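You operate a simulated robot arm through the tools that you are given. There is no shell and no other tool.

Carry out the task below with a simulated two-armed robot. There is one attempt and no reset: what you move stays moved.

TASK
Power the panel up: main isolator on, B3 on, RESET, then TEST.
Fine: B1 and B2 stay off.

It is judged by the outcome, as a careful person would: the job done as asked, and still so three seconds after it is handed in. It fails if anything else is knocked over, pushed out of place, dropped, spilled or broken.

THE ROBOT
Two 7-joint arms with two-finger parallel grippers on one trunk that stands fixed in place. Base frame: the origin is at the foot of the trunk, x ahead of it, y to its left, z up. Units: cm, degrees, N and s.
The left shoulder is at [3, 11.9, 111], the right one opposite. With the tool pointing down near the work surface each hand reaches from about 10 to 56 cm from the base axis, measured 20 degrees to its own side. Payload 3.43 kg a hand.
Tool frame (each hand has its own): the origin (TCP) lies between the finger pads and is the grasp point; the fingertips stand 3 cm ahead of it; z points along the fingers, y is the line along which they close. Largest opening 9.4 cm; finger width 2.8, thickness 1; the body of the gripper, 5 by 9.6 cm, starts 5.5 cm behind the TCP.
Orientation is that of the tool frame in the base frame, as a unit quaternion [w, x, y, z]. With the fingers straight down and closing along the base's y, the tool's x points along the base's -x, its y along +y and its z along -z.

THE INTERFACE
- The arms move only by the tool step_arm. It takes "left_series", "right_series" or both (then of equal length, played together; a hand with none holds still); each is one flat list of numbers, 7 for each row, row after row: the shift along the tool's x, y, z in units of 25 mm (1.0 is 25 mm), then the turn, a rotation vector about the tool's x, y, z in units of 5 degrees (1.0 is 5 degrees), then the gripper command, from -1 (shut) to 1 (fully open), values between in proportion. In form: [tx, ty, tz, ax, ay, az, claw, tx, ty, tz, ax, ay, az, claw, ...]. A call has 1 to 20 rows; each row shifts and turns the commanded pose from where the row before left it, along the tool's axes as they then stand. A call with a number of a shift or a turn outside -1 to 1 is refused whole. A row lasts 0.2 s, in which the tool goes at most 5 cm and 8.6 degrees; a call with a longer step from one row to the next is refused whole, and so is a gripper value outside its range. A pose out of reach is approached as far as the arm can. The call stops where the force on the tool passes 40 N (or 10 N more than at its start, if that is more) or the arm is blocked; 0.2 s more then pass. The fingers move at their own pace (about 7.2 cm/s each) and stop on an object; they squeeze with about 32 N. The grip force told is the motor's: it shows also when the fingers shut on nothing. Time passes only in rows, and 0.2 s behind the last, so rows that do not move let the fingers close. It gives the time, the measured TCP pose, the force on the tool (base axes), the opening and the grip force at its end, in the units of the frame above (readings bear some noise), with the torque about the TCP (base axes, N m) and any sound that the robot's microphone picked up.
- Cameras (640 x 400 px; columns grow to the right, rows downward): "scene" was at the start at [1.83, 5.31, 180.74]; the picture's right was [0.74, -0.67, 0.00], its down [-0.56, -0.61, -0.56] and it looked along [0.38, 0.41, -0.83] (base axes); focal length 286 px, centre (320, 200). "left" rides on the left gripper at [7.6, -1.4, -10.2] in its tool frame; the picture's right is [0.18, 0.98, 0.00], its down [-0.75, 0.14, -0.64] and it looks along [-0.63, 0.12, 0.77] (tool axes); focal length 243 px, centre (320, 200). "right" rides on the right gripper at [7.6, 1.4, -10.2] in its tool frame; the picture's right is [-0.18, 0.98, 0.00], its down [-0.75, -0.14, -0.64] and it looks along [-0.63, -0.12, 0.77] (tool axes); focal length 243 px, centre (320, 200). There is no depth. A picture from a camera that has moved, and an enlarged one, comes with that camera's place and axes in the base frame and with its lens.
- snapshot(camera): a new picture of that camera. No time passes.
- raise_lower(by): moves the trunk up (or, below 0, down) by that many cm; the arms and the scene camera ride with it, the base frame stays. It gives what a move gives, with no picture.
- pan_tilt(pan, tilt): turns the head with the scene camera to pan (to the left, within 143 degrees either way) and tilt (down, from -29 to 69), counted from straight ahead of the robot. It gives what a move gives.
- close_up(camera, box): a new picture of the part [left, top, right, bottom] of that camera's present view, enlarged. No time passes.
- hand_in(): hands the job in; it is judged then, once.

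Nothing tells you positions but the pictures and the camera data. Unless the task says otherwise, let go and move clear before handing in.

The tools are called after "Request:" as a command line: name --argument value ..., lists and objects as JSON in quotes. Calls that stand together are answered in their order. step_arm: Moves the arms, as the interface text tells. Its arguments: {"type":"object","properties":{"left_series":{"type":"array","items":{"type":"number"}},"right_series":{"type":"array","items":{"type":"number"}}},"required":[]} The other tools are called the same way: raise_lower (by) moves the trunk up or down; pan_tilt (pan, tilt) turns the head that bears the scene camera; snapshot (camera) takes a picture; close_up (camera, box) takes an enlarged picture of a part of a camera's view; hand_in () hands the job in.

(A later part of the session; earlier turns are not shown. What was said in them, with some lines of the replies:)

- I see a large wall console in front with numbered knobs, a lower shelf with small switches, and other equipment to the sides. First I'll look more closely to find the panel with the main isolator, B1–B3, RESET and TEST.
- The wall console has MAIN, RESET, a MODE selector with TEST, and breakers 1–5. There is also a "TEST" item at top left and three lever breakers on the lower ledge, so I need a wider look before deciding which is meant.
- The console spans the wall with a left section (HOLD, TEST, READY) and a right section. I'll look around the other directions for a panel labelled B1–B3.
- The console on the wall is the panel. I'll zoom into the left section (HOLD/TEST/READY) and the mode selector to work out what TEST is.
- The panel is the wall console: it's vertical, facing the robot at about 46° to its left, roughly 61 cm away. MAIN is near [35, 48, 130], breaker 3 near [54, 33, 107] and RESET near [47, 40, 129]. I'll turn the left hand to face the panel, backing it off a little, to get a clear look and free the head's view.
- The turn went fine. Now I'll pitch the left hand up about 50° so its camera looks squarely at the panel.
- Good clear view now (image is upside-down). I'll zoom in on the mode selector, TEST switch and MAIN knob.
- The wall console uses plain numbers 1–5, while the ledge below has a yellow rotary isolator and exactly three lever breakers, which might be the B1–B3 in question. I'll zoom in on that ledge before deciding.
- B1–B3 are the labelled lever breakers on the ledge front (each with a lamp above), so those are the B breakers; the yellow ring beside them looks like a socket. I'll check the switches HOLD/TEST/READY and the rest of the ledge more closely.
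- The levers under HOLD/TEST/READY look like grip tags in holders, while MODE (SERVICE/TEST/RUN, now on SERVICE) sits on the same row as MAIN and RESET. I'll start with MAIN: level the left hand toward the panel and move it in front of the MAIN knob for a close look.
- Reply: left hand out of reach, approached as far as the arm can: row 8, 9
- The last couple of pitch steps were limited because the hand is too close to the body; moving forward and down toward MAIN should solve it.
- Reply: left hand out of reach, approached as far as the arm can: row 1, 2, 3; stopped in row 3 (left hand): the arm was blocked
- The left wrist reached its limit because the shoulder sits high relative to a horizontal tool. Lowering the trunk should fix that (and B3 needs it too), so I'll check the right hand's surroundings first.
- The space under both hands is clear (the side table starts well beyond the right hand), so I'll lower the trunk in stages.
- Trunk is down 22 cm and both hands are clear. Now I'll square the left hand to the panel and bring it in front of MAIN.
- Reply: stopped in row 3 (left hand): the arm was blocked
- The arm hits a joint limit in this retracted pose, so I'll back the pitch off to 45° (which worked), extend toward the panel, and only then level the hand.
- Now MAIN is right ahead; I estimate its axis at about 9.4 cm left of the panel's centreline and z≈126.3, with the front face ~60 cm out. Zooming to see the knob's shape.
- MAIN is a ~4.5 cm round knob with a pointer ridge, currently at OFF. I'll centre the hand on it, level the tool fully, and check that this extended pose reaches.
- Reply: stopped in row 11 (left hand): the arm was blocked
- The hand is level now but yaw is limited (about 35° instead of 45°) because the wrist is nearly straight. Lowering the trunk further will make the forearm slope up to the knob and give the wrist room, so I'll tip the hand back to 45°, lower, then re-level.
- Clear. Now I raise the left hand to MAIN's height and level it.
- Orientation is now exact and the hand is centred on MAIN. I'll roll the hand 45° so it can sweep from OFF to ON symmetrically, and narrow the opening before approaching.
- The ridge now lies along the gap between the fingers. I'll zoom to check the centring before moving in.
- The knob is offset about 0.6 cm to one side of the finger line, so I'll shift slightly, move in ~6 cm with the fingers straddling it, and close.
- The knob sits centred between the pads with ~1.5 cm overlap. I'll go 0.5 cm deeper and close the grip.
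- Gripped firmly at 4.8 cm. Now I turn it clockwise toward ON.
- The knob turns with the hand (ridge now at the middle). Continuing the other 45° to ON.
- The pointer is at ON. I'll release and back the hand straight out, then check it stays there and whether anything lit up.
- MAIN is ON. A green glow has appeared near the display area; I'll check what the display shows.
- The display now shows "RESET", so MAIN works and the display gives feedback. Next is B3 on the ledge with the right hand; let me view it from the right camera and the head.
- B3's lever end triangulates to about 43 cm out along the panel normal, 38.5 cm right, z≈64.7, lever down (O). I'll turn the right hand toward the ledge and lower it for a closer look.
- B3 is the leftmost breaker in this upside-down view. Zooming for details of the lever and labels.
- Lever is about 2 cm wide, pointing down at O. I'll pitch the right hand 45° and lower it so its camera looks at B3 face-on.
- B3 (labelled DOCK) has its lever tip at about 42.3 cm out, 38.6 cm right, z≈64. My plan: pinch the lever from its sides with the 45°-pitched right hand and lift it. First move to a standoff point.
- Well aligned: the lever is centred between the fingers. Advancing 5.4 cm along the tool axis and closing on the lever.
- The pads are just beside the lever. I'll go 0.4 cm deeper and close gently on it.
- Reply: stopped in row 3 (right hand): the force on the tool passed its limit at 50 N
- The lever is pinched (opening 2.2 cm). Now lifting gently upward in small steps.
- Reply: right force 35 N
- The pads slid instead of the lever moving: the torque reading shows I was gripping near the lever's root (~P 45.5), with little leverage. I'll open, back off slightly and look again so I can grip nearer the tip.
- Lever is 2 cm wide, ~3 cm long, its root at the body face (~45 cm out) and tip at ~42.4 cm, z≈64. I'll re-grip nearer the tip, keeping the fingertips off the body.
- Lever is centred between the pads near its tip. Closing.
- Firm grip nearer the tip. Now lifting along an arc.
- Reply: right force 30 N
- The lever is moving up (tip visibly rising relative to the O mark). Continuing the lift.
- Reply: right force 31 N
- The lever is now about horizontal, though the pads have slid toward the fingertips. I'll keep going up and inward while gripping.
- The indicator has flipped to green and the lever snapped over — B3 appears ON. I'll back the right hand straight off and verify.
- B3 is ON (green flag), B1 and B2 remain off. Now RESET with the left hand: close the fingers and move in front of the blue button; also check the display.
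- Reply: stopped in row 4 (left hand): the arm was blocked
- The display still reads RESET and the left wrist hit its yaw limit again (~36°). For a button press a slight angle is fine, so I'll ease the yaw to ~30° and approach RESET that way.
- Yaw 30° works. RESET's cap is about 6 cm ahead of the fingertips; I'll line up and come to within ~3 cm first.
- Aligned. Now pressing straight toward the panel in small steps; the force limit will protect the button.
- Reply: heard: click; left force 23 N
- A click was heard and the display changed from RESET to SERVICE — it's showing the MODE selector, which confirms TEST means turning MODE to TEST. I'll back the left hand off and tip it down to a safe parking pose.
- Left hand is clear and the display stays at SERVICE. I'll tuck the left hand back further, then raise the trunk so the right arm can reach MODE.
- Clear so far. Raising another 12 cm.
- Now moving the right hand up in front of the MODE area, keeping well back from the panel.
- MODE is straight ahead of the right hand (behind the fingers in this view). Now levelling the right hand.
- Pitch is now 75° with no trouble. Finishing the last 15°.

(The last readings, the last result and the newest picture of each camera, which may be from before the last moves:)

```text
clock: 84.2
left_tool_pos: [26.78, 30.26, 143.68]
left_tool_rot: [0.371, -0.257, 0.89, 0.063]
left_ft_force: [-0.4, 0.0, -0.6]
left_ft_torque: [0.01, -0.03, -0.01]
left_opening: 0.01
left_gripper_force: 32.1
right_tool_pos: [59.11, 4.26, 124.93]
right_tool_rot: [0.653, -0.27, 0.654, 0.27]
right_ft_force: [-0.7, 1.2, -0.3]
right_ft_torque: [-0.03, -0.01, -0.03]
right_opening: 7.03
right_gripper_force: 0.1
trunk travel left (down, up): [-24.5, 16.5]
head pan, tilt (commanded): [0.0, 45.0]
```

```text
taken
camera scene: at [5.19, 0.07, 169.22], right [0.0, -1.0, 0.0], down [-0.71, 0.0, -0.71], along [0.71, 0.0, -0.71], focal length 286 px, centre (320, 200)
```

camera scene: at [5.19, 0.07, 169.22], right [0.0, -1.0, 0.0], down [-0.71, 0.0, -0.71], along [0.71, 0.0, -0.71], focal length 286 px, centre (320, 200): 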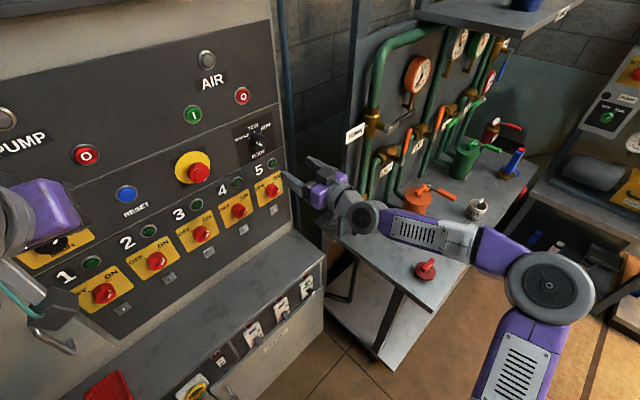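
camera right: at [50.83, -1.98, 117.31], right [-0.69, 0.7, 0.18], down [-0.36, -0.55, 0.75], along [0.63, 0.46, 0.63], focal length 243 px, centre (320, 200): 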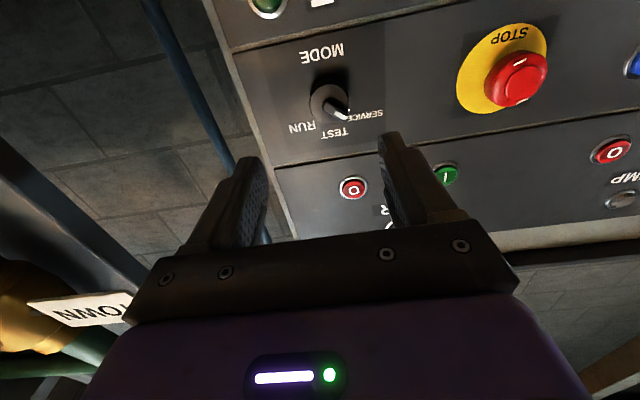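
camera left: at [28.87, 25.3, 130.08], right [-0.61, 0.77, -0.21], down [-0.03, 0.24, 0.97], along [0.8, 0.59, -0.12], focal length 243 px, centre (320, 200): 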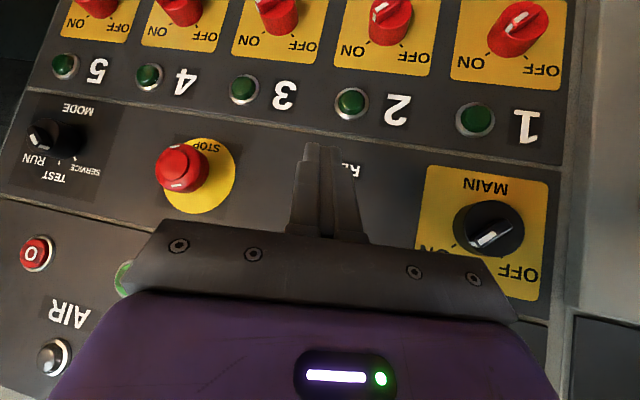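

The right hand is level and square to the panel. Zooming on the MODE knob to centre on it.

Request:
close_up --camera "right" --box '[270, 40, 400, 150]'

Request:
close_up --camera "scene" --box '[220, 100, 340, 220]'

```text
3.64 times, centred on (335, 95) of right
camera zoom: at [50.79, -1.92, 117.33], right [-0.69, 0.7, 0.18], down [-0.35, -0.55, 0.75], along [0.63, 0.46, 0.63], focal length 882 px, centre (266, 582)
```

zoom: 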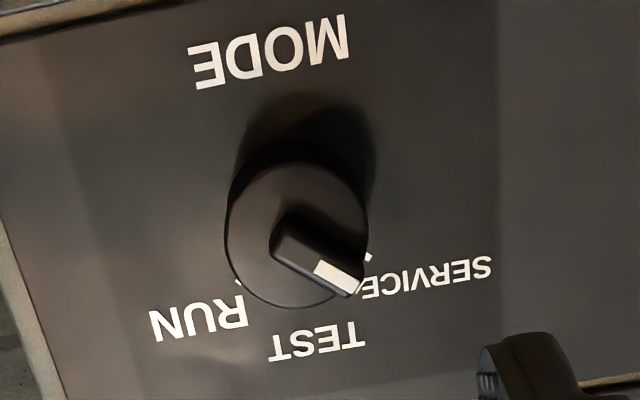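

```text
3.33 times, centred on (280, 160) of scene
camera zoom: at [5.19, 0.07, 169.22], right [0.0, -1.0, 0.0], down [-0.71, 0.0, -0.71], along [0.71, 0.0, -0.71], focal length 952 px, centre (453, 333)
```

zoom: 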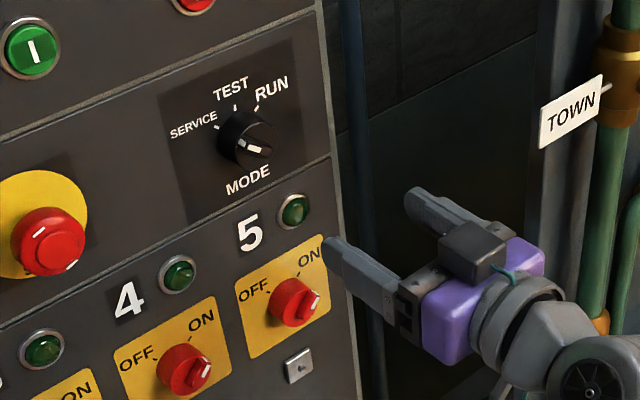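

MODE's axis is at about 38.1 cm right, z≈126.2, knob ~4.1 cm wide. I'll centre, advance partway and pre-roll the hand by −20°.

Request:
step_arm --right_series '[-0.173, 0.087, 0.6, 0, 0, 0, 0.5, -0.173, 0.087, 0.6, 0, 0, 0, 0.5, -0.173, 0.087, 0.6, 0, 0, 0, 0.5, 0, 0, 0.3, 0, 0, -1, 0.4, 0, 0, 0.3, 0, 0, -1, 0.4, 0, 0, 0.3, 0, 0, -1, 0.4, 0, 0, 0.3, 0, 0, -1, 0.4]'

Request:
snapshot --camera "right"

Request:
close_up --camera "right" --box '[250, 60, 390, 170]'

Request:
snapshot --camera "scene"

```text
clock: 85.8
left_tool_pos: [26.77, 30.35, 143.62]
left_tool_rot: [0.371, -0.257, 0.89, 0.063]
left_ft_force: [1.0, -0.2, 0.7]
left_ft_torque: [0.0, 0.01, -0.02]
left_opening: 0.0
left_gripper_force: 32.2
right_tool_pos: [63.93, 10.13, 126.16]
right_tool_rot: [0.69, -0.381, 0.596, 0.152]
right_ft_force: [0.0, 0.3, 0.0]
right_ft_torque: [0.01, 0.01, 0.02]
right_opening: 6.58
right_gripper_force: 0.2
trunk travel left (down, up): [-24.5, 16.5]
head pan, tilt (commanded): [0.0, 45.0]
```

```text
taken
camera right: at [57.58, 2.04, 118.6], right [-0.7, 0.7, -0.16], down [-0.54, -0.36, 0.76], along [0.47, 0.62, 0.63], focal length 243 px, centre (320, 200)
```

right: 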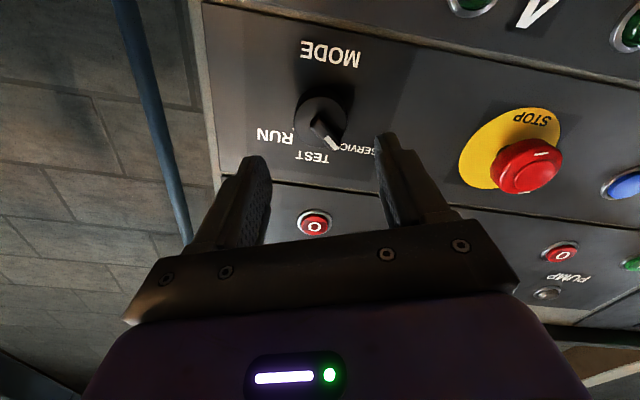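

```text
3.64 times, centred on (320, 115) of right
camera zoom: at [57.58, 2.04, 118.6], right [-0.7, 0.7, -0.16], down [-0.54, -0.36, 0.76], along [0.47, 0.62, 0.63], focal length 882 px, centre (320, 509)
```

zoom: 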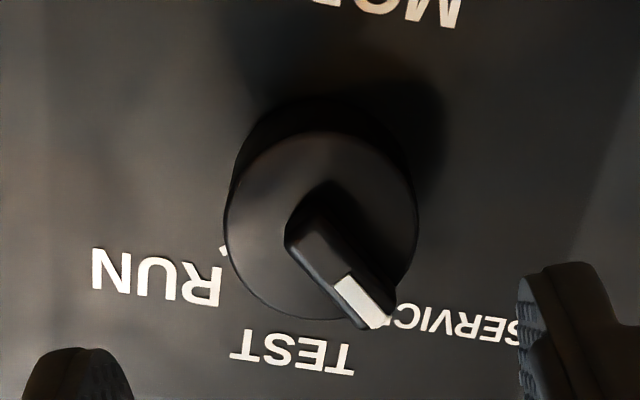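

```text
taken
camera scene: at [5.19, 0.11, 169.22], right [0.0, -1.0, 0.0], down [-0.71, 0.0, -0.71], along [0.71, 0.0, -0.71], focal length 286 px, centre (320, 200)
```

scene: 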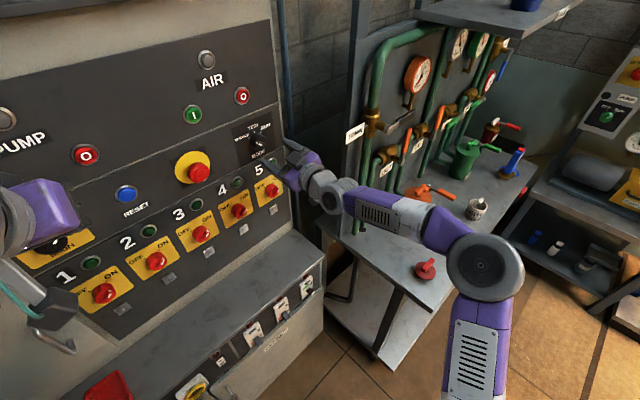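

Nicely centred. Advancing 6.5 cm with fingers open ~6.6 cm around the knob.

Request:
step_arm --right_series '[0.02, 0, 0.65, 0, 0, 0, 0.4, 0.02, 0, 0.65, 0, 0, 0, 0.4, 0.02, 0, 0.65, 0, 0, 0, 0.4, 0.02, 0, 0.65, 0, 0, 0, 0.4]'

Request:
close_up --camera "right" --box '[200, 50, 440, 250]'

Request:
snapshot --camera "scene"

```text
clock: 86.8
left_tool_pos: [26.84, 30.34, 143.62]
left_tool_rot: [0.371, -0.256, 0.89, 0.063]
left_ft_force: [0.6, 0.5, 0.2]
left_ft_torque: [0.03, 0.01, 0.02]
left_opening: 0.0
left_gripper_force: 32.5
right_tool_pos: [68.49, 14.63, 125.95]
right_tool_rot: [0.689, -0.381, 0.597, 0.153]
right_ft_force: [0.3, -0.4, -0.1]
right_ft_torque: [0.01, -0.01, 0.0]
right_opening: 6.59
right_gripper_force: 0.2
trunk travel left (down, up): [-24.5, 16.5]
head pan, tilt (commanded): [0.0, 45.0]
```

```text
2.00 times, centred on (320, 150) of right
camera zoom: at [62.21, 6.57, 118.31], right [-0.7, 0.7, -0.16], down [-0.54, -0.36, 0.76], along [0.47, 0.62, 0.63], focal length 485 px, centre (320, 300)
```

zoom: 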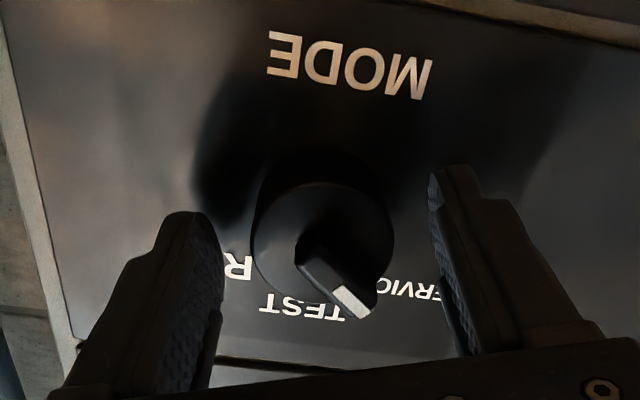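

```text
taken
camera scene: at [5.22, 0.1, 169.21], right [0.0, -1.0, 0.0], down [-0.71, 0.0, -0.71], along [0.71, 0.0, -0.71], focal length 286 px, centre (320, 200)
```

scene: 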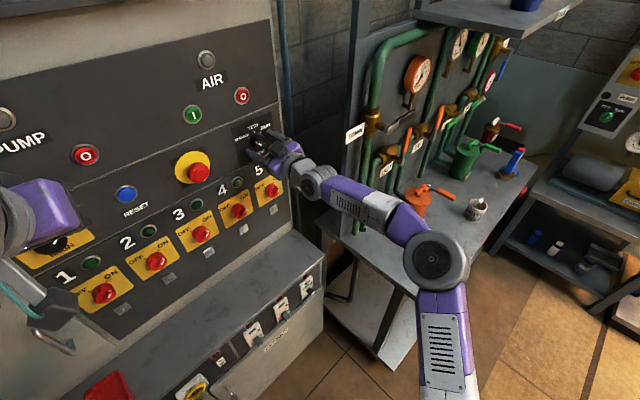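

Well centred with ~1.5 cm overlap. A touch deeper, then close on the knob.

Request:
step_arm --right_series '[0, 0, 0.16, 0, 0, 0, 0.4, 0, 0, 0, 0, 0, 0, 0, 0, 0, 0, 0, 0, 0, -0.3, 0, 0, 0, 0, 0, 0, -1, 0, 0, 0, 0, 0, 0, -1]'

Request:
close_up --camera "right" --box '[200, 50, 440, 250]'

```text
clock: 88.0
left_tool_pos: [26.71, 30.37, 143.69]
left_tool_rot: [0.371, -0.257, 0.89, 0.063]
left_ft_force: [0.0, -0.6, 0.1]
left_ft_torque: [0.02, 0.03, 0.03]
left_opening: 0.01
left_gripper_force: 32.3
right_tool_pos: [68.76, 15.11, 126.11]
right_tool_rot: [0.69, -0.38, 0.597, 0.153]
right_ft_force: [-0.4, 2.8, 0.3]
right_ft_torque: [0.26, -0.29, -0.32]
right_opening: 4.16
right_gripper_force: 45.1
trunk travel left (down, up): [-24.5, 16.5]
head pan, tilt (commanded): [0.0, 45.0]
```

```text
2.00 times, centred on (320, 150) of right
camera zoom: at [62.5, 6.93, 118.34], right [-0.7, 0.7, -0.16], down [-0.54, -0.36, 0.76], along [0.47, 0.62, 0.63], focal length 485 px, centre (320, 300)
```

zoom: 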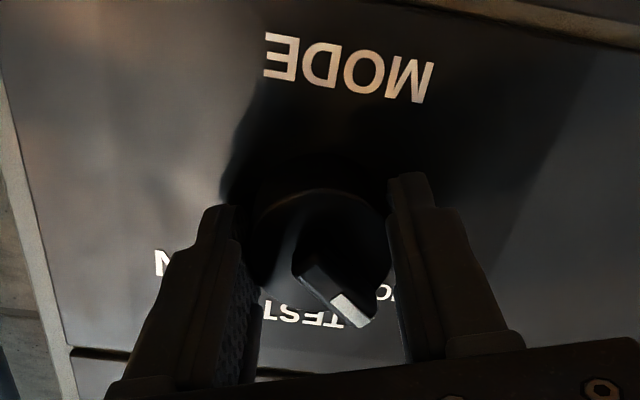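

Gripped. Now turning clockwise about 45° from SERVICE toward TEST.

Request:
step_arm --right_series '[0, 0, 0, 0, 0, 1, -1, 0, 0, 0, 0, 0, 1, -1, 0, 0, 0, 0, 0, 1, -1, 0, 0, 0, 0, 0, 1, -1, 0, 0, 0, 0, 0, 1, -1, 0, 0, 0, 0, 0, 1, -1, 0, 0, 0, 0, 0, 1, -1, 0, 0, 0, 0, 0, 1, -1]'

Request:
close_up --camera "right" --box '[200, 50, 440, 250]'

Request:
close_up --camera "scene" --box '[200, 90, 340, 220]'

```text
clock: 89.8
left_tool_pos: [26.82, 30.38, 143.7]
left_tool_rot: [0.371, -0.256, 0.891, 0.062]
left_ft_force: [0.3, -0.3, 0.4]
left_ft_torque: [0.0, 0.0, 0.0]
left_opening: 0.0
left_gripper_force: 31.7
right_tool_pos: [68.77, 15.04, 126.01]
right_tool_rot: [0.596, -0.153, 0.691, 0.379]
right_ft_force: [0.3, 5.8, -2.7]
right_ft_torque: [0.55, -0.47, -0.67]
right_opening: 4.15
right_gripper_force: 45.1
trunk travel left (down, up): [-24.5, 16.5]
head pan, tilt (commanded): [0.0, 45.0]
```

```text
2.00 times, centred on (320, 150) of right
camera zoom: at [58.78, 10.63, 119.35], right [-0.61, 0.61, 0.51], down [-0.18, -0.73, 0.66], along [0.77, 0.31, 0.55], focal length 485 px, centre (320, 300)
```

zoom: 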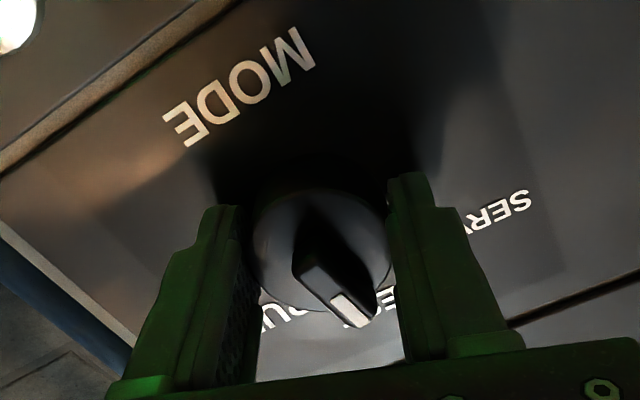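

```text
3.08 times, centred on (270, 155) of scene
camera zoom: at [5.19, 0.22, 169.21], right [0.0, -1.0, 0.0], down [-0.71, 0.0, -0.71], along [0.71, 0.0, -0.71], focal length 879 px, centre (474, 338)
```

zoom: 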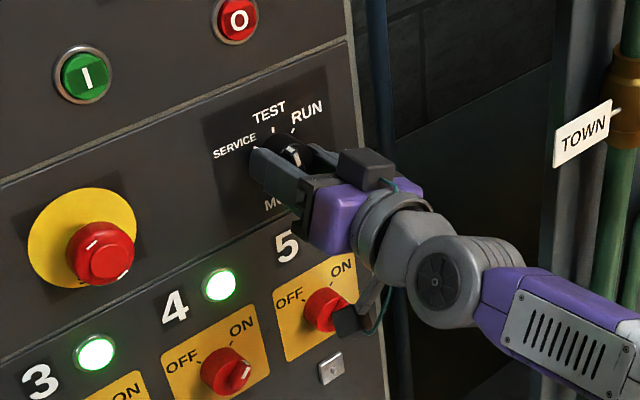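

The lamps (3, 4, …) have lit up green — TEST mode is active. Checking the display before releasing.

Request:
pan_tilt --pan 62 --tilt 25

Request:
snapshot --camera "scene"

```text
clock: 91.2
left_tool_pos: [26.7, 30.37, 143.8]
left_tool_rot: [0.371, -0.257, 0.89, 0.062]
left_ft_force: [0.2, -0.6, -0.8]
left_ft_torque: [0.0, 0.01, 0.01]
left_opening: 0.0
left_gripper_force: 32.0
right_tool_pos: [68.78, 15.04, 125.95]
right_tool_rot: [0.596, -0.155, 0.691, 0.379]
right_ft_force: [-1.5, 6.5, -2.0]
right_ft_torque: [-0.2, 0.18, 0.66]
right_opening: 4.15
right_gripper_force: 45.1
trunk travel left (down, up): [-24.5, 16.5]
head pan, tilt (commanded): [62.0, 25.0]
```

```text
taken
camera scene: at [1.39, 8.34, 172.26], right [0.88, -0.47, 0.0], down [-0.2, -0.37, -0.91], along [0.43, 0.8, -0.42], focal length 286 px, centre (320, 200)
```

scene: 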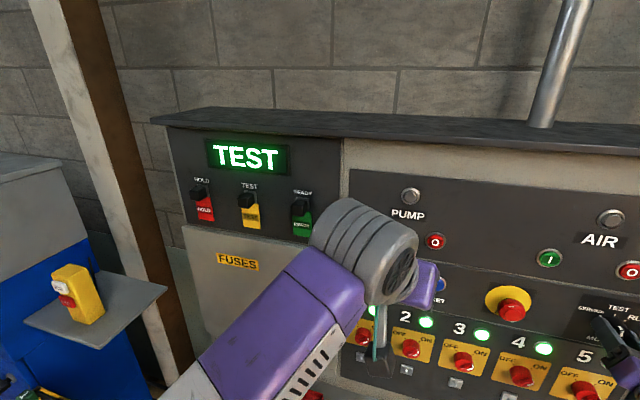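

Display reads TEST. The ticks are at ±45° and I've turned 40°, so I'll add the last 5° to sit squarely on TEST, then release and back out.

Request:
step_arm --right_series '[0, 0, 0, 0, 0, 1, -1, 0, 0, 0, 0, 0, 0, -1, 0, 0, 0, 0, 0, 0, 0.5, 0, 0, 0, 0, 0, 0, 0.5, 0, 0, 0, 0, 0, 0, 0.5, 0, 0, -0.5, 0, 0, 0, 0.5, 0, 0, -0.8, 0, 0, 0, 0.5, 0, 0, -0.8, 0, 0, 0, 0.5, 0, 0, -0.8, 0, 0, 0, 0.5]'

Request:
snapshot --camera "right"

Request:
snapshot --camera "scene"

Request:
close_up --camera "right" --box '[250, 60, 390, 170]'

```text
clock: 93.2
left_tool_pos: [26.78, 30.32, 143.84]
left_tool_rot: [0.371, -0.257, 0.89, 0.063]
left_ft_force: [0.0, -0.2, 0.1]
left_ft_torque: [0.03, -0.03, 0.02]
left_opening: 0.01
left_gripper_force: 31.9
right_tool_pos: [63.5, 9.72, 125.99]
right_tool_rot: [0.579, -0.123, 0.696, 0.406]
right_ft_force: [-0.2, -0.9, -0.2]
right_ft_torque: [0.01, -0.01, -0.01]
right_opening: 7.04
right_gripper_force: 0.1
trunk travel left (down, up): [-24.5, 16.5]
head pan, tilt (commanded): [62.0, 25.0]
```

```text
taken
camera right: at [53.12, 5.74, 119.7], right [-0.57, 0.58, 0.58], down [-0.14, -0.77, 0.62], along [0.81, 0.28, 0.52], focal length 243 px, centre (320, 200)
```

right: 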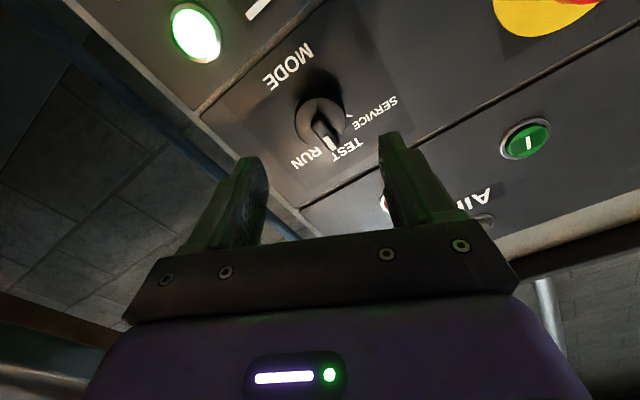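

```text
taken
camera scene: at [1.31, 8.14, 172.28], right [0.88, -0.47, 0.0], down [-0.2, -0.37, -0.91], along [0.43, 0.8, -0.42], focal length 286 px, centre (320, 200)
```

scene: 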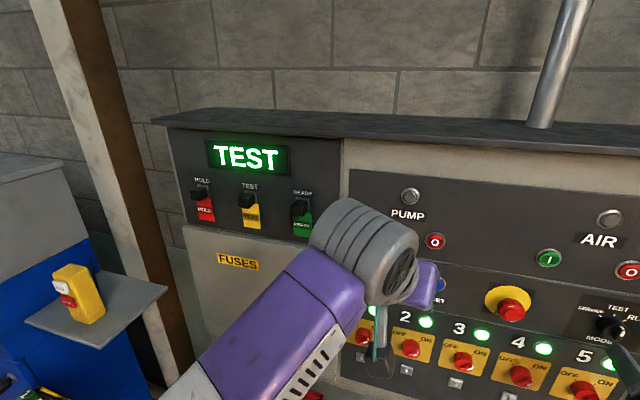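

```text
3.64 times, centred on (320, 115) of right
camera zoom: at [53.12, 5.74, 119.7], right [-0.57, 0.58, 0.58], down [-0.14, -0.77, 0.62], along [0.81, 0.28, 0.52], focal length 882 px, centre (320, 509)
```

zoom: 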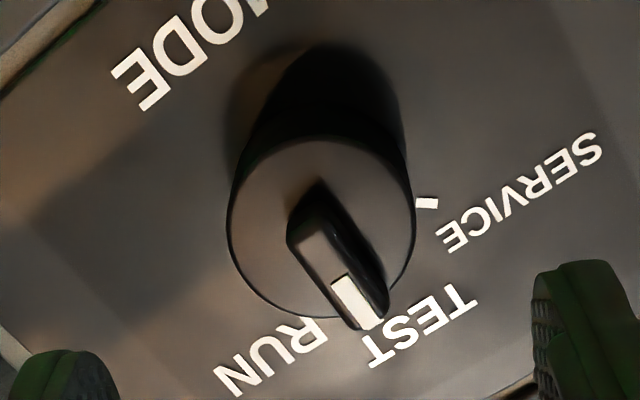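

MODE points to TEST and the display shows TEST. I'll back the right hand further away and verify everything else.

Request:
step_arm --right_series '[0, 0, -0.8, 0, 0, -1, 0.5, 0, 0, -0.8, 0, 0, -1, 0.5, 0, 0, -0.8, 0, 0, -1, 0.5, 0, 0, -0.8, 0, 0, -1, 0.5, 0, 0, -0.5, 0, 0, -1, 0.5]'

Request:
pan_tilt --pan 25 --tilt 50

Request:
snapshot --camera "scene"

Request:
close_up --camera "scene" --box '[220, 290, 400, 400]'

Request:
close_up --camera "scene" --box '[130, 100, 400, 280]'

```text
clock: 94.3
left_tool_pos: [26.67, 30.22, 143.74]
left_tool_rot: [0.371, -0.257, 0.89, 0.062]
left_ft_force: [0.6, 0.1, 0.0]
left_ft_torque: [0.0, 0.02, 0.01]
left_opening: 0.0
left_gripper_force: 31.8
right_tool_pos: [57.12, 3.03, 126.12]
right_tool_rot: [0.653, -0.272, 0.653, 0.27]
right_ft_force: [-0.7, 0.7, -0.8]
right_ft_torque: [0.02, 0.0, -0.01]
right_opening: 7.04
right_gripper_force: 0.0
trunk travel left (down, up): [-24.5, 16.5]
head pan, tilt (commanded): [62.0, 25.0]
```

```text
clock: 95.4
left_tool_pos: [26.85, 30.33, 143.71]
left_tool_rot: [0.371, -0.256, 0.891, 0.062]
left_ft_force: [-0.2, 0.2, 0.1]
left_ft_torque: [0.02, 0.01, 0.02]
left_opening: 0.03
left_gripper_force: 31.8
right_tool_pos: [57.15, 3.05, 126.09]
right_tool_rot: [0.652, -0.271, 0.654, 0.271]
right_ft_force: [0.0, 0.4, -0.2]
right_ft_torque: [-0.01, 0.02, 0.01]
right_opening: 7.04
right_gripper_force: 0.0
trunk travel left (down, up): [-24.5, 16.5]
head pan, tilt (commanded): [25.0, 50.0]
```

```text
taken
camera scene: at [4.03, 3.33, 168.53], right [0.42, -0.91, 0.0], down [-0.69, -0.32, -0.64], along [0.58, 0.27, -0.77], focal length 286 px, centre (320, 200)
```

scene: 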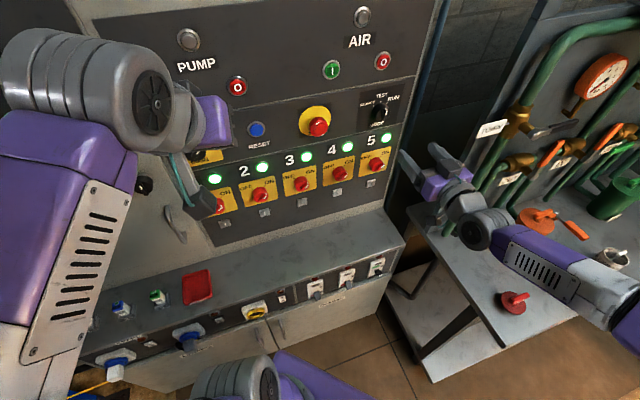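

```text
3.56 times, centred on (310, 345) of scene
camera zoom: at [4.03, 3.33, 168.53], right [0.42, -0.91, 0.0], down [-0.69, -0.32, -0.64], along [0.58, 0.27, -0.77], focal length 1015 px, centre (356, -316)
```

zoom: 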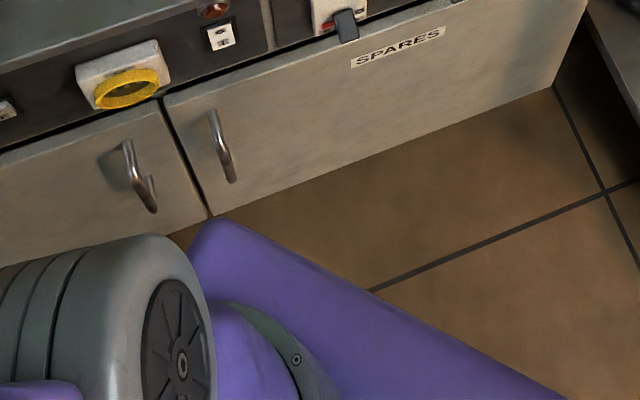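

```text
2.22 times, centred on (265, 190) of scene
camera zoom: at [4.03, 3.33, 168.53], right [0.42, -0.91, 0.0], down [-0.69, -0.32, -0.64], along [0.58, 0.27, -0.77], focal length 635 px, centre (442, 222)
```

zoom: 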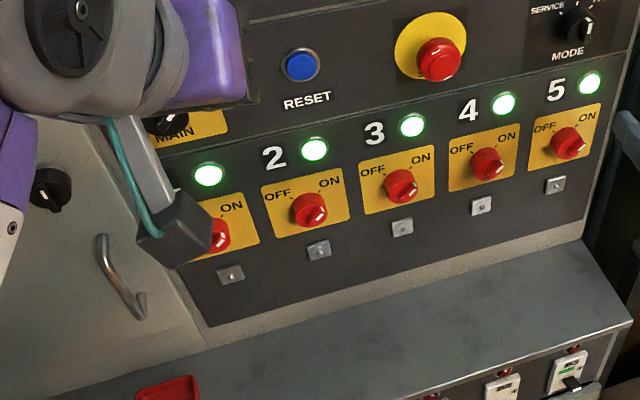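

All lamps lit, MODE on TEST. I'll double-check B1–B3 and that nothing on the side table was disturbed.

Request:
close_up --camera "scene" --box '[290, 230, 410, 310]'

Request:
close_up --camera "scene" --box '[440, 120, 640, 320]'

Request:
pan_tilt --pan 60 --tilt 28

Request:
snapshot --camera "scene"

Request:
snapshot --camera "left"

```text
5.00 times, centred on (350, 270) of scene
camera zoom: at [4.03, 3.33, 168.53], right [0.42, -0.91, 0.0], down [-0.69, -0.32, -0.64], along [0.58, 0.27, -0.77], focal length 1428 px, centre (170, -150)
```

zoom: 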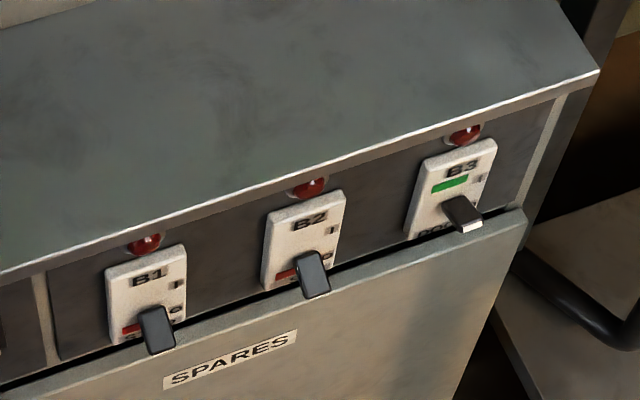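

```text
2.00 times, centred on (540, 220) of scene
camera zoom: at [4.03, 3.33, 168.53], right [0.42, -0.91, 0.0], down [-0.69, -0.32, -0.64], along [0.58, 0.27, -0.77], focal length 571 px, centre (-120, 160)
```

zoom: 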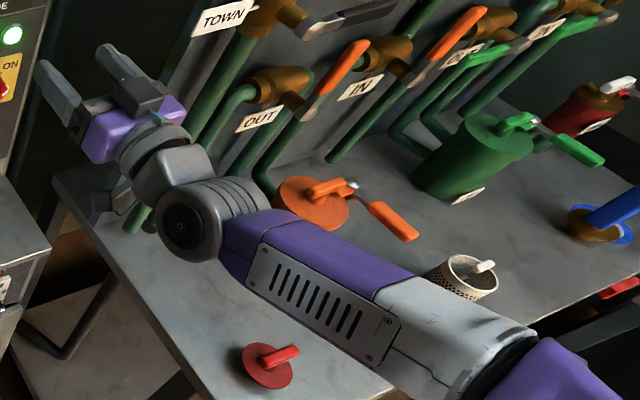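

```text
clock: 96.4
left_tool_pos: [26.82, 30.41, 143.7]
left_tool_rot: [0.371, -0.256, 0.891, 0.062]
left_ft_force: [-0.2, 0.0, -0.8]
left_ft_torque: [0.02, 0.0, 0.06]
left_opening: 0.0
left_gripper_force: 31.3
right_tool_pos: [57.28, 3.11, 126.12]
right_tool_rot: [0.653, -0.271, 0.654, 0.271]
right_ft_force: [-0.5, -0.5, 0.3]
right_ft_torque: [-0.01, 0.0, -0.02]
right_opening: 7.06
right_gripper_force: 0.0
trunk travel left (down, up): [-24.5, 16.5]
head pan, tilt (commanded): [60.0, 28.0]
```

```text
taken
camera scene: at [1.62, 7.97, 171.79], right [0.87, -0.5, 0.0], down [-0.24, -0.41, -0.88], along [0.44, 0.76, -0.47], focal length 286 px, centre (320, 200)
```

scene: 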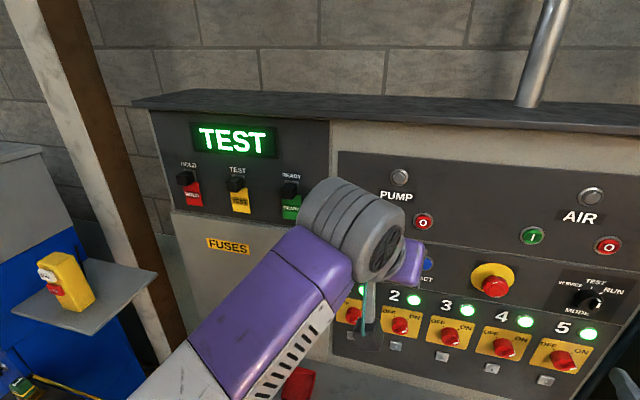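

```text
taken
camera left: at [16.44, 22.96, 145.94], right [-0.6, 0.77, -0.21], down [-0.03, 0.24, 0.97], along [0.8, 0.59, -0.12], focal length 243 px, centre (320, 200)
```

left: 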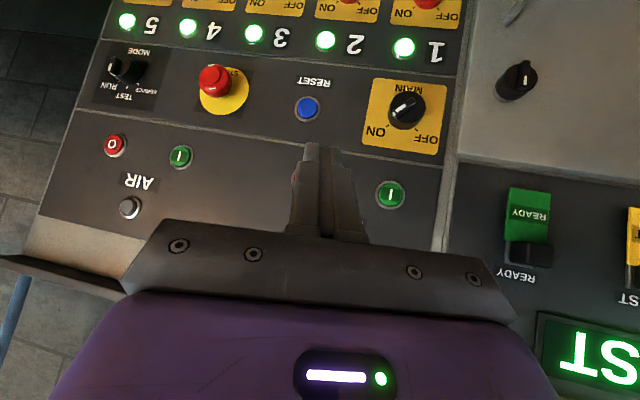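

MAIN is ON, B3 is ON with its green flag, and B1 and B2 are off. RESET was pressed and MODE is at TEST: the display reads TEST and lamps 1–5 are lit. Both hands are clear and nothing else has moved, so I'm handing in.

Request:
hand_in

```text
The job is handed in.
```

The panel is powered up and in TEST: the display reads TEST and lamps 1–5 are lit. I did the steps in the order you gave:

1. **Main isolator:** turned from OFF to ON. The display then showed RESET.
2. **B3 (DOCK):** switched on, and its flag is green. I took B1–B3 to be the lever breakers labelled that way on the ledge, not the numbered knobs 1–5 above. The first grip on the lever slipped, and it went over on the second try.
3. **RESET:** pressed the blue button. It clicked, and the display changed to SERVICE.
4. **TEST:** turned the MODE selector from SERVICE to TEST. I read "TEST" as this selector rather than the yellow TEST tag under the display, because the display follows the selector.

B1 and B2 are still off. In my final check, both hands were clear and I saw nothing else moved or knocked over.
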